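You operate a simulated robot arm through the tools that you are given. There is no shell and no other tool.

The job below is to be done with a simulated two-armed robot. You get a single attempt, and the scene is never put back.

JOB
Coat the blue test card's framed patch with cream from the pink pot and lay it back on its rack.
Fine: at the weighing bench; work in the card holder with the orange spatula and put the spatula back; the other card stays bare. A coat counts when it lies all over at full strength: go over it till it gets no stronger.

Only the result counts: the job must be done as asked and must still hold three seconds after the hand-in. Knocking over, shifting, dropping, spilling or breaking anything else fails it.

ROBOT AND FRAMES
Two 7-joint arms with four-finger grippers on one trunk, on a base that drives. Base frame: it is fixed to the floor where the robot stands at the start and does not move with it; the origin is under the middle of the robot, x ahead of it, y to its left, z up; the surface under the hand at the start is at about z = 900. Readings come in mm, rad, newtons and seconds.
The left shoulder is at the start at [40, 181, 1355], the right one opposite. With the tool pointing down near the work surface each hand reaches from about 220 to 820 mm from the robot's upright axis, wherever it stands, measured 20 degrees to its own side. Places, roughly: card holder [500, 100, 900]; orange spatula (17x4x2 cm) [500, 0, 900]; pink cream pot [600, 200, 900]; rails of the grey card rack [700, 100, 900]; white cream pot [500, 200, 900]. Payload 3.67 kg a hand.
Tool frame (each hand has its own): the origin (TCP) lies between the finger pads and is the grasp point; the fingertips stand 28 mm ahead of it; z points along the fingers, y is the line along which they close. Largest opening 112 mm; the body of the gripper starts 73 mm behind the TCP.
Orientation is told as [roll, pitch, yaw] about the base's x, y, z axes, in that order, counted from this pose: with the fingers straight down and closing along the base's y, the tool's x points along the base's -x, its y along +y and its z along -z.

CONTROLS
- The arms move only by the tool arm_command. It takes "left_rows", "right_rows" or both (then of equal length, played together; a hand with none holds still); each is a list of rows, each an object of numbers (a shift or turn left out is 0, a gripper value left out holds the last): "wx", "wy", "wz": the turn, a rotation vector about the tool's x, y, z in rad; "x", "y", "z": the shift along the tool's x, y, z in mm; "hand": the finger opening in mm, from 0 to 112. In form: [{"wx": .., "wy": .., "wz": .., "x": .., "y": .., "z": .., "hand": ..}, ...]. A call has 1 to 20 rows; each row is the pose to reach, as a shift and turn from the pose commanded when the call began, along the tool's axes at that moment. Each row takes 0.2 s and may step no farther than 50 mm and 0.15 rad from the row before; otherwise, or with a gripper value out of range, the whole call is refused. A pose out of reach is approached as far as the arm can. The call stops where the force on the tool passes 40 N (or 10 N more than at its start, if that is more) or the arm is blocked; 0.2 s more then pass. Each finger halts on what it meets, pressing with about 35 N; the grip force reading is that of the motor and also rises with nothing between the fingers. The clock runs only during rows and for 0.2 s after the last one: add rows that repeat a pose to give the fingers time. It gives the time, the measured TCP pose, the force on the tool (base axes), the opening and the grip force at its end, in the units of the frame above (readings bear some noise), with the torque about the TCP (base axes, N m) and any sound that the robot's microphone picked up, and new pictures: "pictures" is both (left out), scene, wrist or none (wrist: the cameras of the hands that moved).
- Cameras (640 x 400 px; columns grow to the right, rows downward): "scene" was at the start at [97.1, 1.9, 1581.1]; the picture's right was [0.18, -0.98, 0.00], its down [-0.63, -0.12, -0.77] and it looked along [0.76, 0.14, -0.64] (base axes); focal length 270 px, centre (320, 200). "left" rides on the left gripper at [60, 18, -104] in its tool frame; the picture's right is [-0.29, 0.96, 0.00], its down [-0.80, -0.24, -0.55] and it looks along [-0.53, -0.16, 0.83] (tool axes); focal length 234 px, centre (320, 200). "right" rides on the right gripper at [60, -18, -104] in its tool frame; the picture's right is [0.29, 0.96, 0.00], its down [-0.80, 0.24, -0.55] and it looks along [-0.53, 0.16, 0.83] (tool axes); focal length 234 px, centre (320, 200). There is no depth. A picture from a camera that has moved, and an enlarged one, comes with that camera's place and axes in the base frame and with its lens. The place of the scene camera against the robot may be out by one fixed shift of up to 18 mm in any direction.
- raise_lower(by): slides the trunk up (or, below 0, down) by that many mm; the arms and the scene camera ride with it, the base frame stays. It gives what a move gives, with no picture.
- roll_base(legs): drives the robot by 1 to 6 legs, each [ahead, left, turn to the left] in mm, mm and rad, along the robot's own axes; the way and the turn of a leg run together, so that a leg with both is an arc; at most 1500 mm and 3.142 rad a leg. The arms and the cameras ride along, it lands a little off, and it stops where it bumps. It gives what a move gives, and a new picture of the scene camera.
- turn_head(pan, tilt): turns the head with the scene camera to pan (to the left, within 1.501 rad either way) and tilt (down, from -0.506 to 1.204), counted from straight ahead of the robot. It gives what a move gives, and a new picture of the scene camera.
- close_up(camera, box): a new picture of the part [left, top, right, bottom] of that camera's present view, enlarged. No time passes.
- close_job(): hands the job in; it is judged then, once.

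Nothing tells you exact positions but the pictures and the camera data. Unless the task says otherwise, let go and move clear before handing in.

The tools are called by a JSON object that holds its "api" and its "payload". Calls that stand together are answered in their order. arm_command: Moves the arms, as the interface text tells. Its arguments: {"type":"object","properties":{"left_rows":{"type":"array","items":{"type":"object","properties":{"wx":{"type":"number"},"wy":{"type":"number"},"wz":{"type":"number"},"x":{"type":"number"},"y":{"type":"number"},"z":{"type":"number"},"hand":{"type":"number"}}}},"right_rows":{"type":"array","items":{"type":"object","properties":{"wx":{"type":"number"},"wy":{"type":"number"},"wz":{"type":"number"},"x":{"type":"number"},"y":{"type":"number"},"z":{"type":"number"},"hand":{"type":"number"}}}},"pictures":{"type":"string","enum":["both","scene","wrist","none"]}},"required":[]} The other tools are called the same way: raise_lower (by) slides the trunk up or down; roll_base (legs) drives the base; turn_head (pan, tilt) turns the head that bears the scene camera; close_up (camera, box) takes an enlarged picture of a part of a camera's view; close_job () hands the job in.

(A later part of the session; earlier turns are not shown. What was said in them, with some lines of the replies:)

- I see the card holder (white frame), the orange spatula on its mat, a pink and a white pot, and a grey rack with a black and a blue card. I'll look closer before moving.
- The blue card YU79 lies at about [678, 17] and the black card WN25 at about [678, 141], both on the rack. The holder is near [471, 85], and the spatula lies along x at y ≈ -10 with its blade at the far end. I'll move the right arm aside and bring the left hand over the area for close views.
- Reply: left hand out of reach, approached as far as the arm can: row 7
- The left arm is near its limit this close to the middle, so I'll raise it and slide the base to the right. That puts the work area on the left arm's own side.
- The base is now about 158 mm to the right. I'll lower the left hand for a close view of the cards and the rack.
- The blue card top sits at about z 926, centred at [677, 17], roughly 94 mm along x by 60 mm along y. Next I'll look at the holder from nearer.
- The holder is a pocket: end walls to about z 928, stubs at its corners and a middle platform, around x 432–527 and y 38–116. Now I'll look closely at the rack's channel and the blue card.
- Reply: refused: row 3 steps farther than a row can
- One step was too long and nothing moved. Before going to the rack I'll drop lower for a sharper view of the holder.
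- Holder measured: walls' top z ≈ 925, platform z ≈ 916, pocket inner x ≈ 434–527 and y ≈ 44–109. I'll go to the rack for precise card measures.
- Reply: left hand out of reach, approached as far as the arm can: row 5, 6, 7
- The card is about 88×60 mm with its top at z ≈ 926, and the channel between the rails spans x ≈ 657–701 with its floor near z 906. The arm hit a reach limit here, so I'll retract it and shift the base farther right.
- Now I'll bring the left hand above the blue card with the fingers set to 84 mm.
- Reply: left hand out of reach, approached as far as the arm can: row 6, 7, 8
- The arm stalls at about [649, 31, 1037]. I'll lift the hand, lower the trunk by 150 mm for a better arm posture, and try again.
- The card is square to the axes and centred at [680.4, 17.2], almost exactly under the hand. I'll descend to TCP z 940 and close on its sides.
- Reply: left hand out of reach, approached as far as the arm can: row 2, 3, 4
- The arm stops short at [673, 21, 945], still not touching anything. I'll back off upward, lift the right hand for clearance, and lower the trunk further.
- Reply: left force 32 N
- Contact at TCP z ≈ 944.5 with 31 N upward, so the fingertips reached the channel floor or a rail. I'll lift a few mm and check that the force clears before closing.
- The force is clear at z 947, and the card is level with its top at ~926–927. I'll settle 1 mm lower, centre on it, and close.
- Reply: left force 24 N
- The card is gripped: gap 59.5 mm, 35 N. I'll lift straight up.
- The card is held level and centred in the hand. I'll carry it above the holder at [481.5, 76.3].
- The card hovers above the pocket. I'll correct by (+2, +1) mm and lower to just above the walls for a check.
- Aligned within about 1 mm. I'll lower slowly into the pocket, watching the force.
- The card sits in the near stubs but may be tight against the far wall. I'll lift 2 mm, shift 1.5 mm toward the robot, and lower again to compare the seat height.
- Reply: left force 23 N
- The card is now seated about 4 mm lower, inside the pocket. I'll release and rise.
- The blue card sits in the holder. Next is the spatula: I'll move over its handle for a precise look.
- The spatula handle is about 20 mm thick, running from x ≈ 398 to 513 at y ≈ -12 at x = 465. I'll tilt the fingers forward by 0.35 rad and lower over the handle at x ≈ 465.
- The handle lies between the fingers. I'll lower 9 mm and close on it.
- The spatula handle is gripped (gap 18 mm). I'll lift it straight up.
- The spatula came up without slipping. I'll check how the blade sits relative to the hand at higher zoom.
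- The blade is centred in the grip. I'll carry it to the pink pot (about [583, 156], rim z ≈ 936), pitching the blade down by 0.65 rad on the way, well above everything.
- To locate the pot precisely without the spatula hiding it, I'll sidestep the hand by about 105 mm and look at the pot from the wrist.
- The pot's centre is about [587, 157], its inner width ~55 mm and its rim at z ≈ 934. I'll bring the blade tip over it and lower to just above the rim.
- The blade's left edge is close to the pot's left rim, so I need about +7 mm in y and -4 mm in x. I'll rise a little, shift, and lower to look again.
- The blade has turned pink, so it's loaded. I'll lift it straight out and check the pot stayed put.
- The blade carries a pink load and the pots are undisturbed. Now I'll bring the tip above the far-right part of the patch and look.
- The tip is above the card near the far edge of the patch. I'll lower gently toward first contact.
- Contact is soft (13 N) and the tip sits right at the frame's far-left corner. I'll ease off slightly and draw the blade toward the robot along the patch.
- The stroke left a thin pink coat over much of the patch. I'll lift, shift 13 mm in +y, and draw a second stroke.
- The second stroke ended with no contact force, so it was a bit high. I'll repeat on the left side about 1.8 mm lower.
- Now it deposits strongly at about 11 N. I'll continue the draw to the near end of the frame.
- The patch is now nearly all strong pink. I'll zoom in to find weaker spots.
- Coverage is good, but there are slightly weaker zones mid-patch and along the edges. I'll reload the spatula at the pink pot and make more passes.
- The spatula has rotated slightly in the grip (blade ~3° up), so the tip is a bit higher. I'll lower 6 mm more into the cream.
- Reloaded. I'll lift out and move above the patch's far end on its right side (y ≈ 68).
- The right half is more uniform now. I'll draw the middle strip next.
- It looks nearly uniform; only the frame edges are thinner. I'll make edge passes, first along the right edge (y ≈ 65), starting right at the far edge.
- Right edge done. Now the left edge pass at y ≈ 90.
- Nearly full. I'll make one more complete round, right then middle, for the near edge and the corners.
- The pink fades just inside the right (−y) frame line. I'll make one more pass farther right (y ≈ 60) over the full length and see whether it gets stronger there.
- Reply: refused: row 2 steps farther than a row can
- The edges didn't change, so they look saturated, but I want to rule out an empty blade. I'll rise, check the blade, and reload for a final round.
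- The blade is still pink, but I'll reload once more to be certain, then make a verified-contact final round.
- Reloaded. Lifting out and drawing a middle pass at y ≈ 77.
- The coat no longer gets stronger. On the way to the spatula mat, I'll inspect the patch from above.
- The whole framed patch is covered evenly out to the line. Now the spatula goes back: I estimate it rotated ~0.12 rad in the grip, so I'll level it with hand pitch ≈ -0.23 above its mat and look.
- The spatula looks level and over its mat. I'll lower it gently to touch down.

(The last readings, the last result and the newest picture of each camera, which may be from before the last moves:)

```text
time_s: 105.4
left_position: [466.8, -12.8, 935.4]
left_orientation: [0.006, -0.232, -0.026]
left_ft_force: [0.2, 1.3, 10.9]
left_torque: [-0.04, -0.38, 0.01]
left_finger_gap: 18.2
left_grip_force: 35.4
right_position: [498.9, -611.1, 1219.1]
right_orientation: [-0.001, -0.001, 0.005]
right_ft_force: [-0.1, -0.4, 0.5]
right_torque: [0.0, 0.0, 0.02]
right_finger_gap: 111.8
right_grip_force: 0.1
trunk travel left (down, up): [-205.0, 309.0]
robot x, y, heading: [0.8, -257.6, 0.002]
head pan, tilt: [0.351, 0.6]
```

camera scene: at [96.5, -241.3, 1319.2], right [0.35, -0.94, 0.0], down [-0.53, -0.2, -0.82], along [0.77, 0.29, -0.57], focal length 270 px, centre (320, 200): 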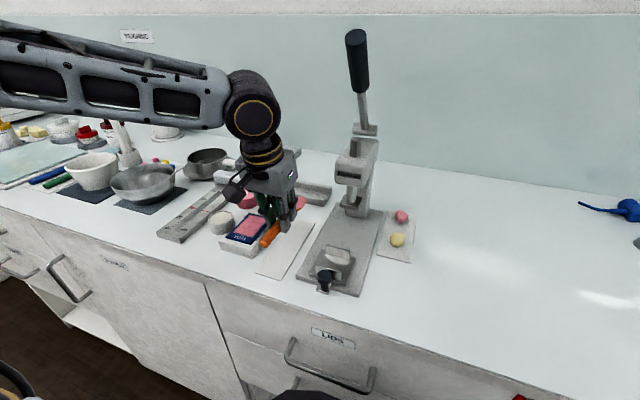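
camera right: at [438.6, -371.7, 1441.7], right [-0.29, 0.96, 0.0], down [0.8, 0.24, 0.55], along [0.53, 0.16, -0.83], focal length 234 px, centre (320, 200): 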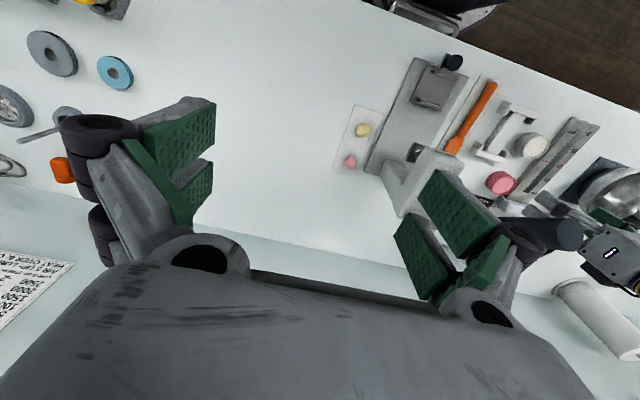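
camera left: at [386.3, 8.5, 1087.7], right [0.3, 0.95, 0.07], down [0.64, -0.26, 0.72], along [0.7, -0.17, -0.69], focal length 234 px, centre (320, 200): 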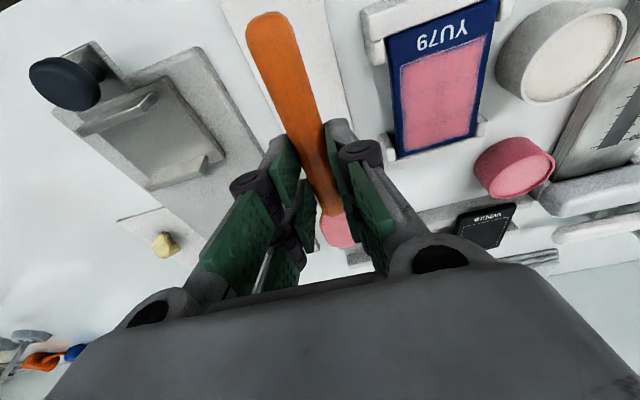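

Touchdown at 11 N, fairly even. Releasing and rising straight up.

{"api": "arm_command", "payload": {"left_rows": [{"hand": 20}, {"hand": 26}, {"hand": 36}, {"hand": 40}, {"hand": 40}, {"x": -4.6, "z": -19.5}, {"x": -13.7, "z": -58}, {"x": -22, "z": -95}, {"x": -22, "z": -95}], "pictures": "both"}}

{"api": "close_up", "payload": {"camera": "scene", "box": [240, 190, 340, 280]}}

{"api": "close_up", "payload": {"camera": "left", "box": [200, 0, 500, 260]}}

```text
time_s: 107.4
left_position: [465.7, -13.6, 1029.5]
left_orientation: [0.004, -0.23, -0.026]
left_ft_force: [0.4, 0.0, -0.7]
left_torque: [0.01, 0.02, -0.01]
left_finger_gap: 40.0
left_grip_force: 0.1
right_position: [499.7, -610.2, 1218.6]
right_orientation: [0.0, 0.0, 0.006]
right_ft_force: [-0.2, -0.6, -0.2]
right_torque: [0.0, 0.02, 0.01]
right_finger_gap: 111.9
right_grip_force: 0.1
trunk travel left (down, up): [-205.0, 309.0]
robot x, y, heading: [2.8, -258.3, 0.003]
head pan, tilt: [0.351, 0.6]
camera scene: at [96.5, -240.8, 1319.1], right [0.35, -0.94, 0.0], down [-0.53, -0.2, -0.82], along [0.77, 0.29, -0.57], focal length 270 px, centre (320, 200)
camera left: at [384.7, 5.9, 1118.4], right [0.3, 0.95, 0.07], down [0.64, -0.26, 0.72], along [0.7, -0.17, -0.69], focal length 234 px, centre (320, 200)
```

scene: 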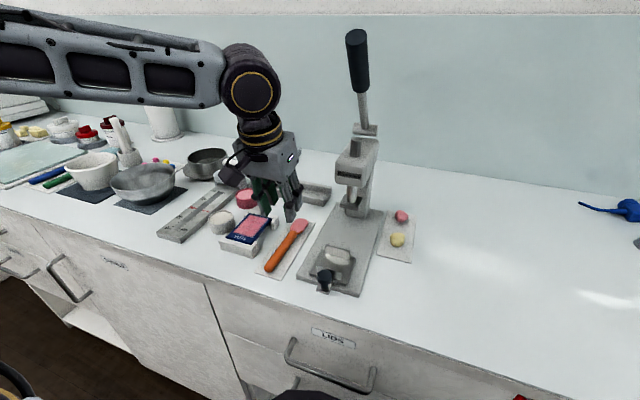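
left: 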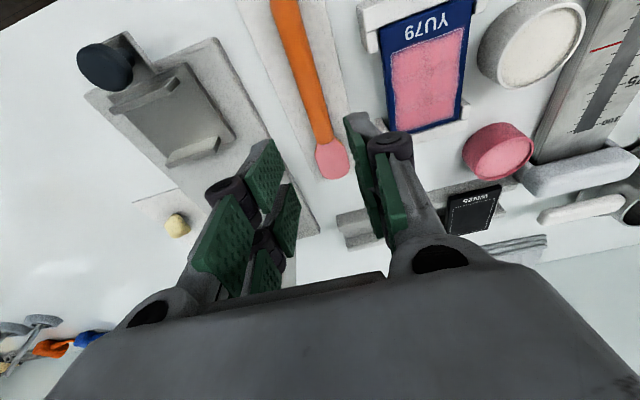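

```text
4.44 times, centred on (290, 235) of scene
camera zoom: at [96.5, -240.8, 1319.1], right [0.35, -0.94, 0.0], down [-0.53, -0.2, -0.82], along [0.77, 0.29, -0.57], focal length 1200 px, centre (453, 44)
```

zoom: 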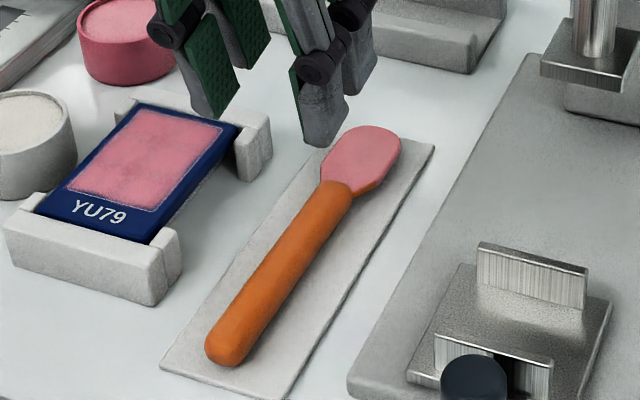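

```text
1.54 times, centred on (350, 130) of left
camera zoom: at [384.7, 5.9, 1118.4], right [0.3, 0.95, 0.07], down [0.64, -0.26, 0.72], along [0.7, -0.17, -0.69], focal length 360 px, centre (274, 308)
```

zoom: 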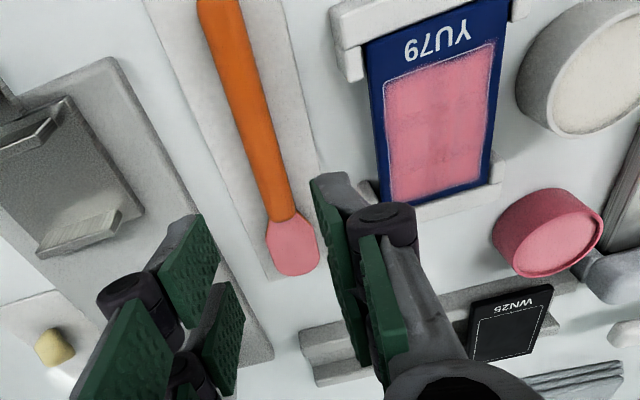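

The spatula is back on its mat. Next I'll bring the hand upright above the card for the return trip.

{"api": "arm_command", "payload": {"left_rows": [{"x": -1.5, "y": 25, "z": 2, "wy": 0.08, "wz": -0.01, "hand": 60}, {"x": -3, "y": 58, "z": 6, "wy": 0.16, "wz": -0.02, "hand": 72}, {"x": -5.8, "y": 90.5, "z": 15, "wy": 0.23, "wz": -0.03, "hand": 72}, {"x": -5.8, "y": 90.5, "z": 31.7, "wy": 0.23, "wz": -0.03, "hand": 72}, {"x": -5.8, "y": 90.5, "z": 31.7, "wy": 0.23, "wz": -0.03, "hand": 72}], "pictures": "wrist"}}

{"api": "close_up", "payload": {"camera": "left", "box": [220, 20, 420, 250]}}

```text
time_s: 108.6
left_position: [482.4, 78.0, 1002.1]
left_orientation: [0.003, 0.0, 0.006]
left_ft_force: [-0.2, 0.3, -0.9]
left_torque: [0.01, 0.03, 0.02]
left_finger_gap: 72.1
left_grip_force: 0.1
right_position: [499.7, -610.4, 1219.3]
right_orientation: [-0.001, 0.003, 0.004]
right_ft_force: [0.3, 0.1, 0.0]
right_torque: [0.05, 0.03, 0.0]
right_finger_gap: 111.8
right_grip_force: 0.0
trunk travel left (down, up): [-205.0, 309.0]
robot x, y, heading: [-3.4, -258.3, 0.003]
head pan, tilt: [0.351, 0.6]
camera left: at [421.5, 95.6, 1107.1], right [0.28, 0.96, 0.0], down [0.8, -0.24, 0.55], along [0.53, -0.16, -0.83], focal length 234 px, centre (320, 200)
```

left: 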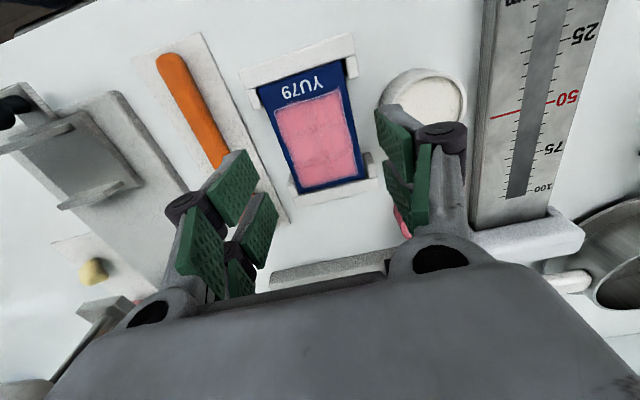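

```text
1.74 times, centred on (320, 135) of left
camera zoom: at [421.5, 95.6, 1107.1], right [0.28, 0.96, 0.0], down [0.8, -0.24, 0.55], along [0.53, -0.16, -0.83], focal length 407 px, centre (320, 313)
```

zoom: 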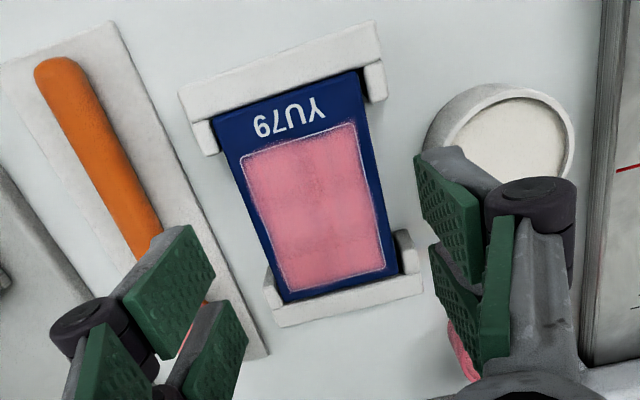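

The card is centred at about [481, 76]. I'll descend to the same grip height as before and close.

{"api": "arm_command", "payload": {"left_rows": [{"x": 1, "y": -1.5, "z": 20}, {"x": 1, "y": -1.5, "z": 40}, {"x": 1, "y": -1.5, "z": 54}, {"x": 1, "y": -1.5, "z": 58}, {"x": 1, "y": -1.5, "z": 58}], "pictures": "none"}}

{"api": "close_up", "payload": {"camera": "left", "box": [220, 20, 420, 250]}}

{"api": "close_up", "payload": {"camera": "scene", "box": [200, 180, 290, 260]}}

```text
time_s: 109.8
left_position: [479.6, 75.7, 945.3]
left_orientation: [0.003, -0.001, 0.006]
left_ft_force: [0.4, 0.1, 0.1]
left_torque: [0.01, -0.01, 0.01]
left_finger_gap: 72.0
left_grip_force: 0.0
right_position: [500.9, -610.7, 1219.4]
right_orientation: [-0.001, 0.0, 0.004]
right_ft_force: [-0.1, -0.2, -0.1]
right_torque: [0.03, 0.01, 0.03]
right_finger_gap: 112.1
right_grip_force: 0.2
trunk travel left (down, up): [-205.0, 309.0]
robot x, y, heading: [-0.1, -255.8, 0.001]
head pan, tilt: [0.351, 0.6]
```

```text
1.74 times, centred on (320, 135) of left
camera zoom: at [420.7, 93.1, 1050.7], right [0.28, 0.96, 0.0], down [0.8, -0.24, 0.55], along [0.53, -0.16, -0.83], focal length 407 px, centre (320, 313)
```

zoom: 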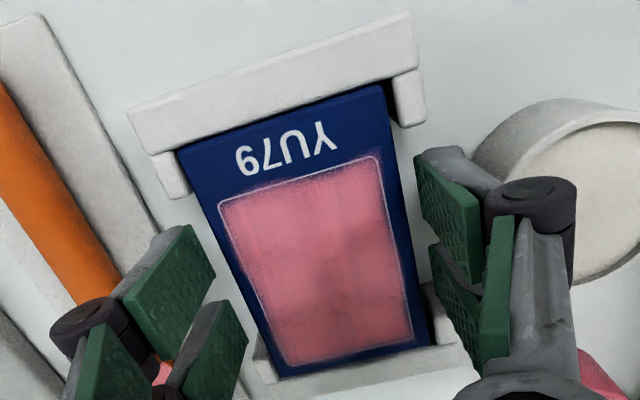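

```text
5.00 times, centred on (245, 220) of scene
camera zoom: at [96.3, -241.0, 1319.2], right [0.35, -0.94, 0.0], down [-0.53, -0.2, -0.82], along [0.77, 0.29, -0.57], focal length 1350 px, centre (695, 100)
```

zoom: 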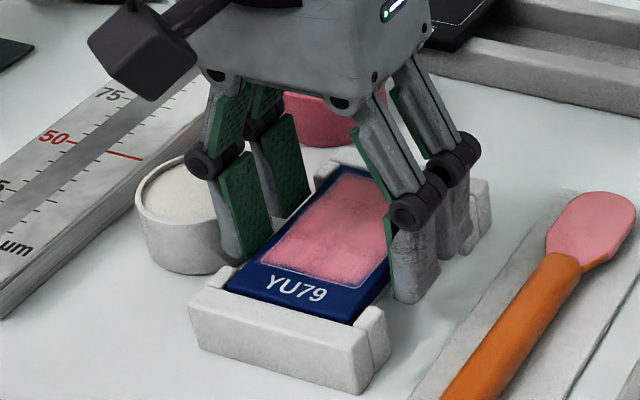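

{"api": "arm_command", "payload": {"left_rows": [{"y": 0.5, "z": 1.5}, {"y": 0.5, "z": 1.5, "hand": 62}, {"y": 0.5, "z": 1.5, "hand": 54}, {"y": 0.5, "z": 1.5, "hand": 50}, {"y": 0.5, "z": 1.5, "hand": 50}], "pictures": "none"}}

```text
time_s: 111.0
left_position: [480.1, 76.4, 944.4]
left_orientation: [0.001, 0.0, 0.005]
left_ft_force: [0.1, 1.3, 0.6]
left_torque: [0.03, 0.04, -0.05]
left_finger_gap: 58.9
left_grip_force: 34.7
right_position: [499.0, -610.8, 1218.5]
right_orientation: [0.0, 0.0, 0.005]
right_ft_force: [0.4, 0.2, 0.0]
right_torque: [0.01, -0.02, -0.03]
right_finger_gap: 112.1
right_grip_force: 0.1
trunk travel left (down, up): [-205.0, 309.0]
robot x, y, heading: [1.2, -260.5, 0.006]
head pan, tilt: [0.351, 0.6]
```

Gripped (gap 58.9 mm, 35 N). I'll lift straight up.

{"api": "arm_command", "payload": {"left_rows": [{"z": -4}, {"z": -12}, {"z": -35}, {"z": -75}, {"z": -75}], "pictures": "none"}}

{"api": "close_up", "payload": {"camera": "left", "box": [190, 50, 440, 250]}}

{"api": "close_up", "payload": {"camera": "scene", "box": [200, 160, 300, 260]}}

```text
time_s: 112.2
left_position: [480.7, 75.1, 1018.6]
left_orientation: [0.003, 0.0, 0.005]
left_ft_force: [-0.2, 0.6, -0.3]
left_torque: [0.01, -0.02, 0.0]
left_finger_gap: 59.0
left_grip_force: 35.3
right_position: [499.9, -609.9, 1217.3]
right_orientation: [0.001, 0.0, 0.005]
right_ft_force: [1.1, 0.3, 0.6]
right_torque: [-0.01, 0.01, -0.01]
right_finger_gap: 111.9
right_grip_force: 0.0
trunk travel left (down, up): [-205.0, 309.0]
robot x, y, heading: [-3.5, -255.1, 0.001]
head pan, tilt: [0.351, 0.6]
```

```text
2.00 times, centred on (315, 150) of left
camera zoom: at [420.8, 93.3, 1123.7], right [0.28, 0.96, 0.0], down [0.8, -0.24, 0.55], along [0.53, -0.16, -0.83], focal length 468 px, centre (330, 300)
```

zoom: 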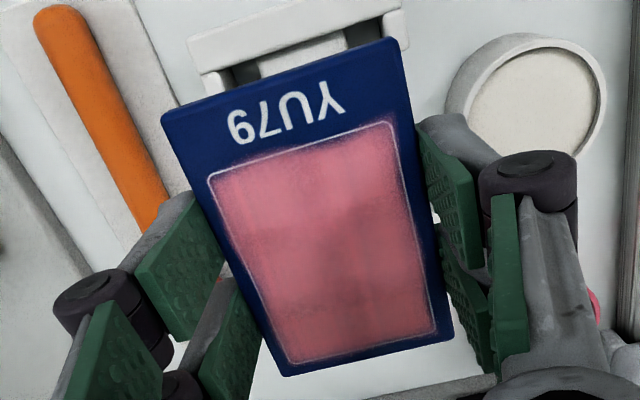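

```text
4.00 times, centred on (250, 210) of scene
camera zoom: at [96.8, -240.5, 1319.1], right [0.35, -0.94, 0.0], down [-0.53, -0.2, -0.82], along [0.77, 0.29, -0.57], focal length 1080 px, centre (600, 160)
```

zoom: 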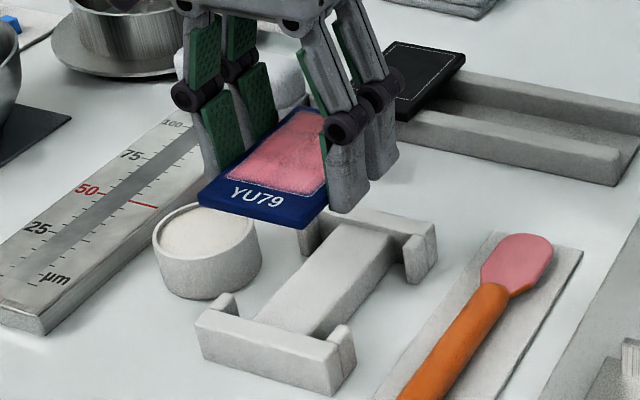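

Card lifted with its coat intact. I'll carry it back over its place on the rack.

{"api": "arm_command", "payload": {"left_rows": [{"x": -38, "y": -11}, {"x": -78, "y": -23}, {"x": -118, "y": -35}, {"x": -158, "y": -46}, {"x": -190, "y": -55.6}, {"x": -200, "y": -58.6}, {"x": -200, "y": -58.6}], "pictures": "both"}}

{"api": "close_up", "payload": {"camera": "left", "box": [190, 30, 440, 250]}}

{"api": "close_up", "payload": {"camera": "scene", "box": [230, 110, 360, 220]}}

```text
time_s: 113.8
left_position: [683.1, 18.0, 1018.0]
left_orientation: [0.003, 0.0, 0.005]
left_ft_force: [0.2, -0.6, -0.7]
left_torque: [0.01, -0.05, 0.0]
left_finger_gap: 59.0
left_grip_force: 35.1
right_position: [499.1, -611.2, 1217.4]
right_orientation: [0.0, 0.0, 0.005]
right_ft_force: [0.0, 0.8, 0.1]
right_torque: [0.02, -0.01, -0.03]
right_finger_gap: 111.9
right_grip_force: 0.0
trunk travel left (down, up): [-205.0, 309.0]
robot x, y, heading: [-0.5, -259.9, 0.007]
head pan, tilt: [0.351, 0.6]
camera scene: at [96.2, -241.2, 1319.2], right [0.35, -0.94, 0.0], down [-0.53, -0.2, -0.82], along [0.77, 0.29, -0.57], focal length 270 px, centre (320, 200)
camera left: at [622.4, 35.0, 1123.4], right [0.28, 0.96, 0.0], down [0.8, -0.24, 0.55], along [0.53, -0.16, -0.83], focal length 234 px, centre (320, 200)
```

scene: 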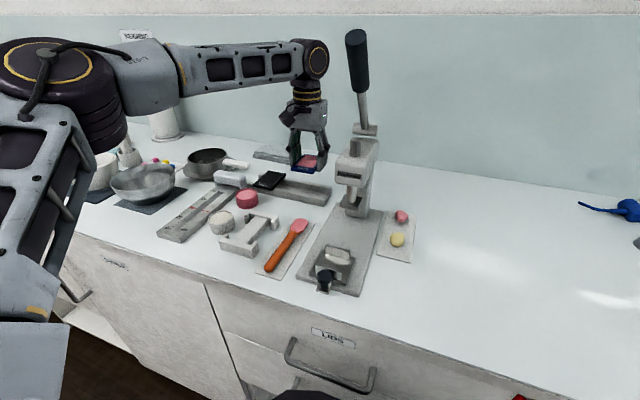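
left: 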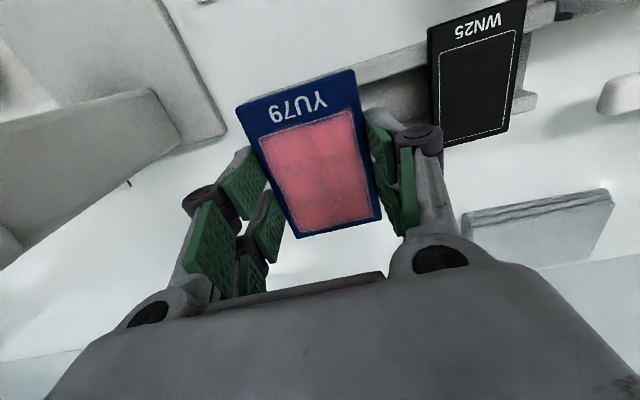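

```text
1.82 times, centred on (315, 140) of left
camera zoom: at [622.4, 35.0, 1123.4], right [0.28, 0.96, 0.0], down [0.8, -0.24, 0.55], along [0.53, -0.16, -0.83], focal length 426 px, centre (329, 309)
```

zoom: 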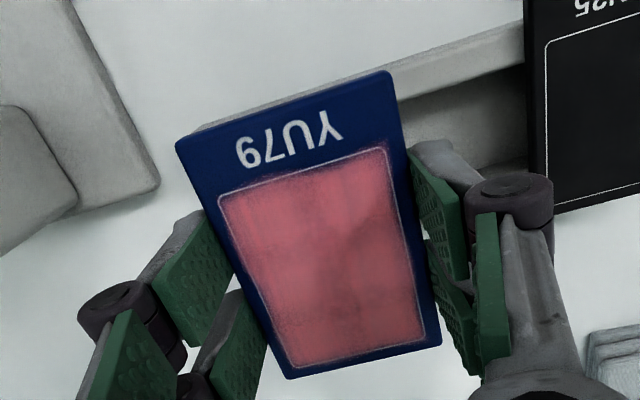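

```text
3.64 times, centred on (295, 165) of scene
camera zoom: at [96.2, -241.2, 1319.2], right [0.35, -0.94, 0.0], down [-0.53, -0.2, -0.82], along [0.77, 0.29, -0.57], focal length 981 px, centre (411, 327)
```

zoom: 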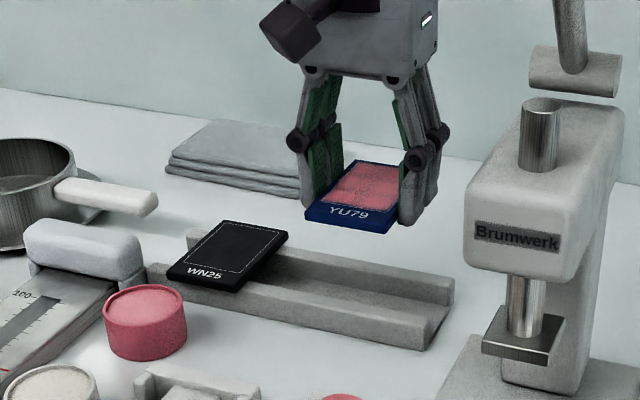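

I'll lower to just above the rails, correcting x by -2 mm.

{"api": "arm_command", "payload": {"left_rows": [{"x": 2, "z": 25}, {"x": 2, "z": 48}, {"x": 2, "z": 58}, {"x": 2, "z": 63}, {"x": 2, "z": 66}, {"x": 2, "z": 66}], "pictures": "none"}}

{"api": "close_up", "payload": {"camera": "left", "box": [190, 30, 440, 250]}}

{"api": "close_up", "payload": {"camera": "scene", "box": [240, 140, 350, 220]}}

```text
time_s: 115.2
left_position: [680.2, 19.4, 952.7]
left_orientation: [0.005, -0.001, 0.006]
left_ft_force: [-0.9, -1.0, -0.8]
left_torque: [0.0, 0.02, 0.0]
left_finger_gap: 59.2
left_grip_force: 34.5
right_position: [499.7, -610.6, 1218.2]
right_orientation: [0.0, 0.001, 0.007]
right_ft_force: [0.2, 0.5, -1.3]
right_torque: [-0.01, -0.01, -0.02]
right_finger_gap: 112.1
right_grip_force: 0.1
trunk travel left (down, up): [-205.0, 309.0]
robot x, y, heading: [0.2, -258.7, 0.001]
head pan, tilt: [0.351, 0.6]
```

```text
1.82 times, centred on (315, 140) of left
camera zoom: at [620.2, 36.9, 1056.9], right [0.28, 0.96, 0.0], down [0.8, -0.24, 0.55], along [0.53, -0.16, -0.83], focal length 426 px, centre (329, 309)
```

zoom: 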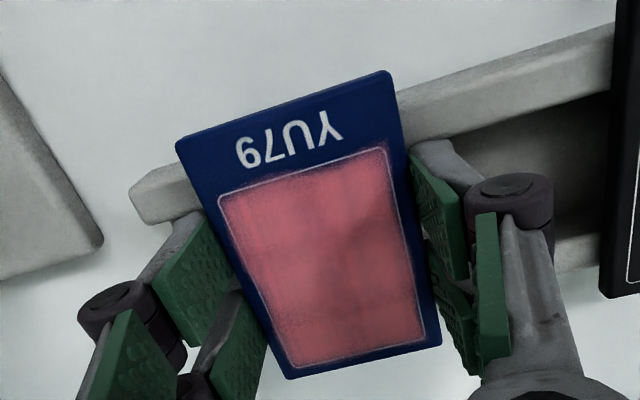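

```text
5.00 times, centred on (295, 180) of scene
camera zoom: at [96.4, -241.0, 1319.2], right [0.35, -0.94, 0.0], down [-0.53, -0.2, -0.82], along [0.77, 0.29, -0.57], focal length 1350 px, centre (445, 300)
```

zoom: 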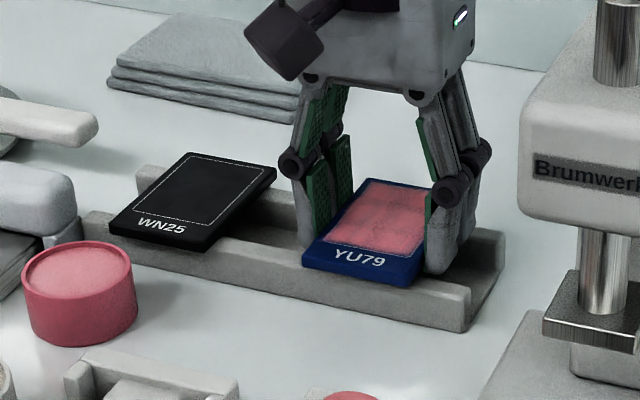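

{"api": "arm_command", "payload": {"left_rows": [{"y": -1.5, "z": 1.5}, {"y": -1.5, "z": 3}, {"y": -1.5, "z": 4}, {"y": -1.5, "z": 4}], "pictures": "none"}}

```text
time_s: 116.2
left_position: [679.8, 17.8, 948.7]
left_orientation: [0.001, -0.003, 0.005]
left_ft_force: [2.9, 1.1, 5.6]
left_torque: [-0.22, 0.07, 0.12]
left_finger_gap: 58.8
left_grip_force: 34.7
right_position: [499.5, -611.1, 1218.6]
right_orientation: [-0.001, 0.001, 0.006]
right_ft_force: [-1.0, 0.2, 0.0]
right_torque: [-0.02, -0.03, -0.01]
right_finger_gap: 111.8
right_grip_force: 0.1
trunk travel left (down, up): [-205.0, 309.0]
robot x, y, heading: [-0.8, -259.7, 0.003]
head pan, tilt: [0.351, 0.6]
```

{"api": "arm_command", "payload": {"left_rows": [{"z": 0.6}, {"z": 1}, {"z": 1}], "pictures": "none"}}

{"api": "close_up", "payload": {"camera": "scene", "box": [240, 140, 350, 220]}}

{"api": "close_up", "payload": {"camera": "left", "box": [190, 30, 440, 250]}}

```text
time_s: 117.0
left_position: [679.8, 18.4, 950.4]
left_orientation: [0.002, -0.003, 0.006]
left_ft_force: [8.4, 3.0, 13.7]
left_torque: [-0.21, 0.11, 0.11]
left_finger_gap: 59.1
left_grip_force: 35.0
right_position: [499.4, -611.4, 1219.4]
right_orientation: [0.0, 0.0, 0.005]
right_ft_force: [-0.2, 0.6, 0.2]
right_torque: [-0.01, -0.01, 0.02]
right_finger_gap: 111.8
right_grip_force: 0.0
trunk travel left (down, up): [-205.0, 309.0]
robot x, y, heading: [1.3, -258.7, 0.005]
head pan, tilt: [0.351, 0.6]
```

```text
5.00 times, centred on (295, 180) of scene
camera zoom: at [95.9, -241.1, 1319.3], right [0.35, -0.94, 0.0], down [-0.53, -0.2, -0.83], along [0.77, 0.29, -0.56], focal length 1350 px, centre (445, 300)
```

zoom: 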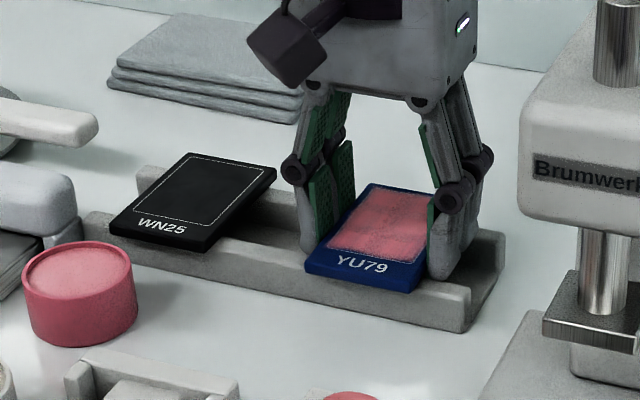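

```text
1.82 times, centred on (315, 140) of left
camera zoom: at [619.0, 35.2, 1054.1], right [0.28, 0.96, 0.0], down [0.8, -0.24, 0.56], along [0.53, -0.16, -0.83], focal length 426 px, centre (329, 309)
```

zoom: 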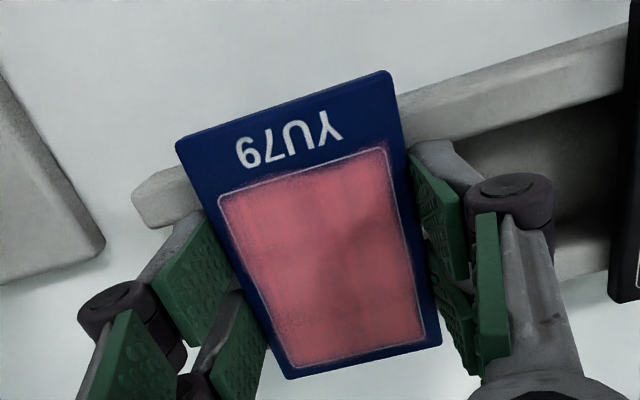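

Seated at the original height, but with a small sideways load. I'll relieve it (+1 mm in x, slightly up) before releasing.

{"api": "arm_command", "payload": {"left_rows": [{"x": -0.5, "z": -0.4}, {"x": -1, "z": -0.8}, {"x": -1, "z": -0.8}], "pictures": "none"}}

```text
time_s: 117.8
left_position: [679.2, 16.7, 949.9]
left_orientation: [0.002, -0.002, 0.006]
left_ft_force: [3.5, 3.3, 14.5]
left_torque: [-0.44, -0.05, 0.14]
left_finger_gap: 59.0
left_grip_force: 34.9
right_position: [499.0, -610.3, 1218.1]
right_orientation: [0.0, -0.003, 0.006]
right_ft_force: [0.5, -0.2, -0.5]
right_torque: [0.04, 0.01, 0.01]
right_finger_gap: 112.0
right_grip_force: 0.0
trunk travel left (down, up): [-205.0, 309.0]
robot x, y, heading: [-0.6, -260.7, 0.002]
head pan, tilt: [0.351, 0.6]
```

{"api": "arm_command", "payload": {"left_rows": [{"hand": 61}, {"hand": 64}, {"hand": 70}, {"hand": 78}, {"hand": 80}, {"hand": 80}], "pictures": "none"}}

{"api": "close_up", "payload": {"camera": "left", "box": [190, 30, 440, 250]}}

{"api": "close_up", "payload": {"camera": "scene", "box": [240, 140, 350, 220]}}

```text
time_s: 119.2
left_position: [679.9, 17.2, 948.2]
left_orientation: [0.003, 0.0, 0.006]
left_ft_force: [-0.1, -0.8, 0.7]
left_torque: [0.03, -0.02, -0.04]
left_finger_gap: 80.0
left_grip_force: 0.1
right_position: [500.6, -609.8, 1217.3]
right_orientation: [-0.001, 0.0, 0.004]
right_ft_force: [0.4, 0.2, -0.8]
right_torque: [-0.02, 0.01, 0.01]
right_finger_gap: 111.9
right_grip_force: 0.0
trunk travel left (down, up): [-205.0, 309.0]
robot x, y, heading: [-0.7, -257.1, 0.003]
head pan, tilt: [0.351, 0.6]
```

```text
1.82 times, centred on (315, 140) of left
camera zoom: at [620.2, 35.0, 1053.3], right [0.28, 0.96, 0.0], down [0.8, -0.24, 0.55], along [0.53, -0.16, -0.83], focal length 426 px, centre (329, 309)
```

zoom: 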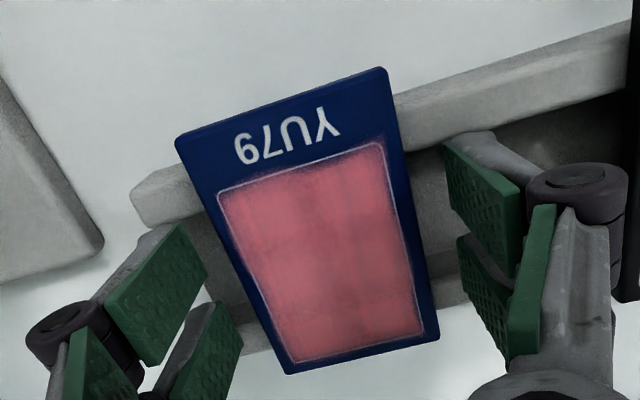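

```text
5.00 times, centred on (295, 180) of scene
camera zoom: at [96.5, -241.0, 1319.2], right [0.35, -0.94, 0.0], down [-0.53, -0.2, -0.82], along [0.77, 0.29, -0.57], focal length 1350 px, centre (445, 300)
```

zoom: 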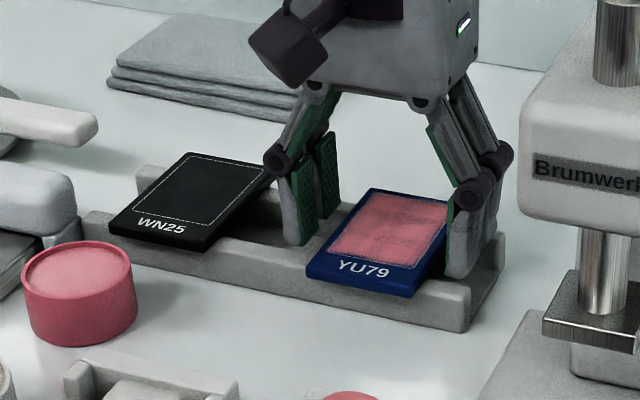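

Released; the card lies flat on the rails. I'll rise straight up and away, then check everything.

{"api": "arm_command", "payload": {"left_rows": [{"z": -15}, {"z": -40}, {"z": -80}, {"x": 20, "y": 20, "z": -120}, {"x": 50, "y": 50, "z": -140}, {"x": 80, "y": 80, "z": -160}], "pictures": "both"}}

{"api": "close_up", "payload": {"camera": "scene", "box": [240, 140, 350, 220]}}

{"api": "close_up", "payload": {"camera": "scene", "box": [190, 160, 320, 280]}}

```text
time_s: 120.6
left_position: [597.5, 99.1, 1111.1]
left_orientation: [0.0, -0.001, 0.004]
left_ft_force: [0.8, -0.2, 0.6]
left_torque: [0.0, -0.03, 0.03]
left_finger_gap: 80.2
left_grip_force: 0.1
right_position: [499.1, -609.2, 1219.5]
right_orientation: [0.0, -0.002, 0.007]
right_ft_force: [-1.4, 0.1, 0.5]
right_torque: [-0.02, -0.06, -0.01]
right_finger_gap: 112.1
right_grip_force: 0.1
trunk travel left (down, up): [-205.0, 309.0]
robot x, y, heading: [1.4, -257.8, 0.0]
head pan, tilt: [0.351, 0.6]
camera scene: at [94.7, -240.1, 1319.3], right [0.35, -0.94, 0.0], down [-0.53, -0.2, -0.83], along [0.77, 0.29, -0.56], focal length 270 px, centre (320, 200)
camera left: at [537.7, 116.7, 1215.9], right [0.28, 0.96, 0.0], down [0.8, -0.24, 0.55], along [0.53, -0.16, -0.83], focal length 234 px, centre (320, 200)
```

scene: 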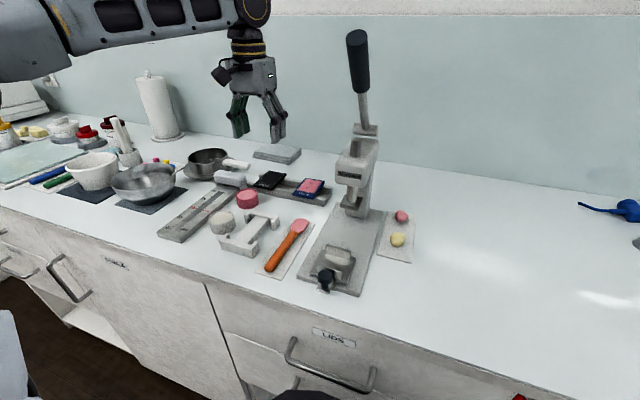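
left: 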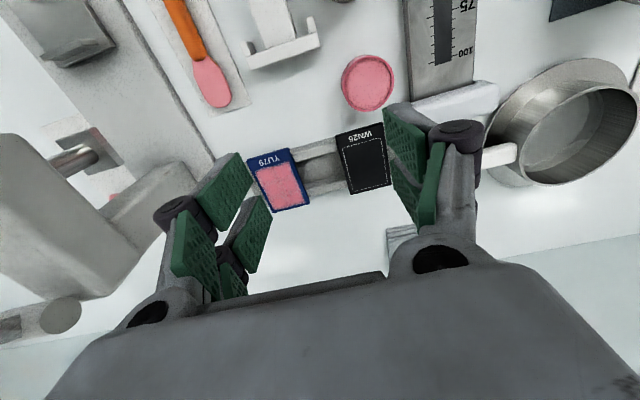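

```text
5.00 times, centred on (295, 180) of scene
camera zoom: at [94.7, -240.1, 1319.3], right [0.35, -0.94, 0.0], down [-0.53, -0.2, -0.83], along [0.77, 0.29, -0.56], focal length 1350 px, centre (445, 300)
```

zoom: 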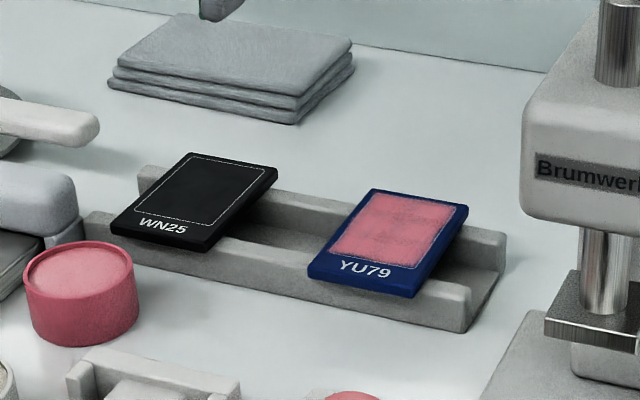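

```text
3.33 times, centred on (255, 220) of scene
camera zoom: at [94.7, -240.1, 1319.3], right [0.35, -0.94, 0.0], down [-0.53, -0.2, -0.83], along [0.77, 0.29, -0.56], focal length 900 px, centre (537, 133)
```

zoom: 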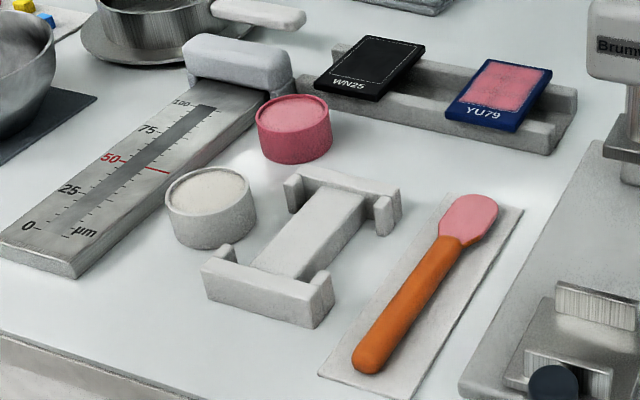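

{"api": "close_up", "payload": {"camera": "left", "box": [235, 130, 325, 220]}}

{"api": "close_up", "payload": {"camera": "left", "box": [130, 0, 400, 130]}}

```text
4.44 times, centred on (280, 175) of left
camera zoom: at [537.7, 116.7, 1215.9], right [0.28, 0.96, 0.0], down [0.8, -0.24, 0.55], along [0.53, -0.16, -0.83], focal length 1041 px, centre (498, 311)
```

zoom: 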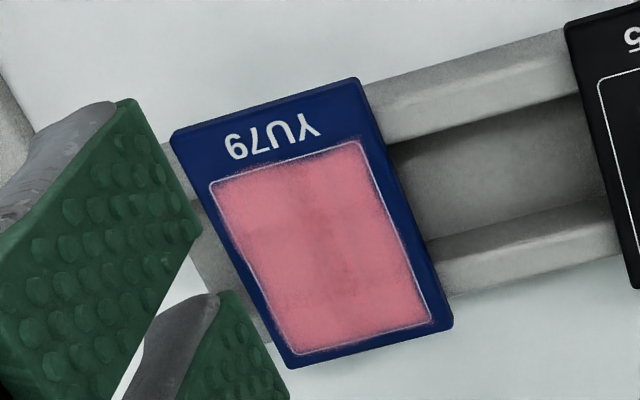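

```text
2.37 times, centred on (265, 65) of left
camera zoom: at [537.7, 116.7, 1215.9], right [0.28, 0.96, 0.0], down [0.8, -0.24, 0.55], along [0.53, -0.16, -0.83], focal length 555 px, centre (450, 520)
```

zoom: 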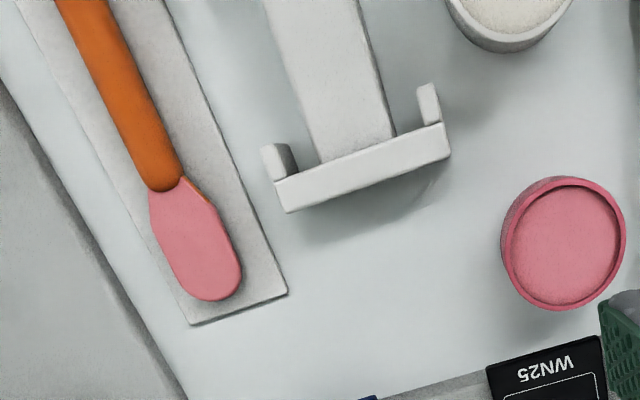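

The blue card's framed patch is fully coated and the card lies flat on its rack. The black card is bare, the spatula is on its mat, and the pots and holder are in place. The hand is clear, so I'm handing in.

{"api": "close_job", "payload": {}}

```text
The job is handed in.
```

I coated the blue card's framed patch (YU79) with cream from the pink pot and laid it back on its rack. The job is handed in; I have not seen the verdict.

- **Coat:** I loaded the spatula at the pot three times and drew about ten strokes in the card holder. The last passes made no visible difference, and the pink reaches the frame line on all sides. It shows a faint darker pattern in the middle and fades slightly right at the line. Neither changed with more passes, so I took them as how it looks at full strength.
- **Card:** it lies flat on the rails, about where it started.
- **Spatula:** it is back on its mat. It turned slightly in the grip while spreading, so I levelled it before setting it down. The blade still has pink cream on it.
- **Rest of the bench:** the black card is bare, and the pots and the holder look undisturbed in the final pictures.

I also moved the robot about 258 mm to the right and lowered the trunk by 270 mm so the left arm could reach. It was left there.
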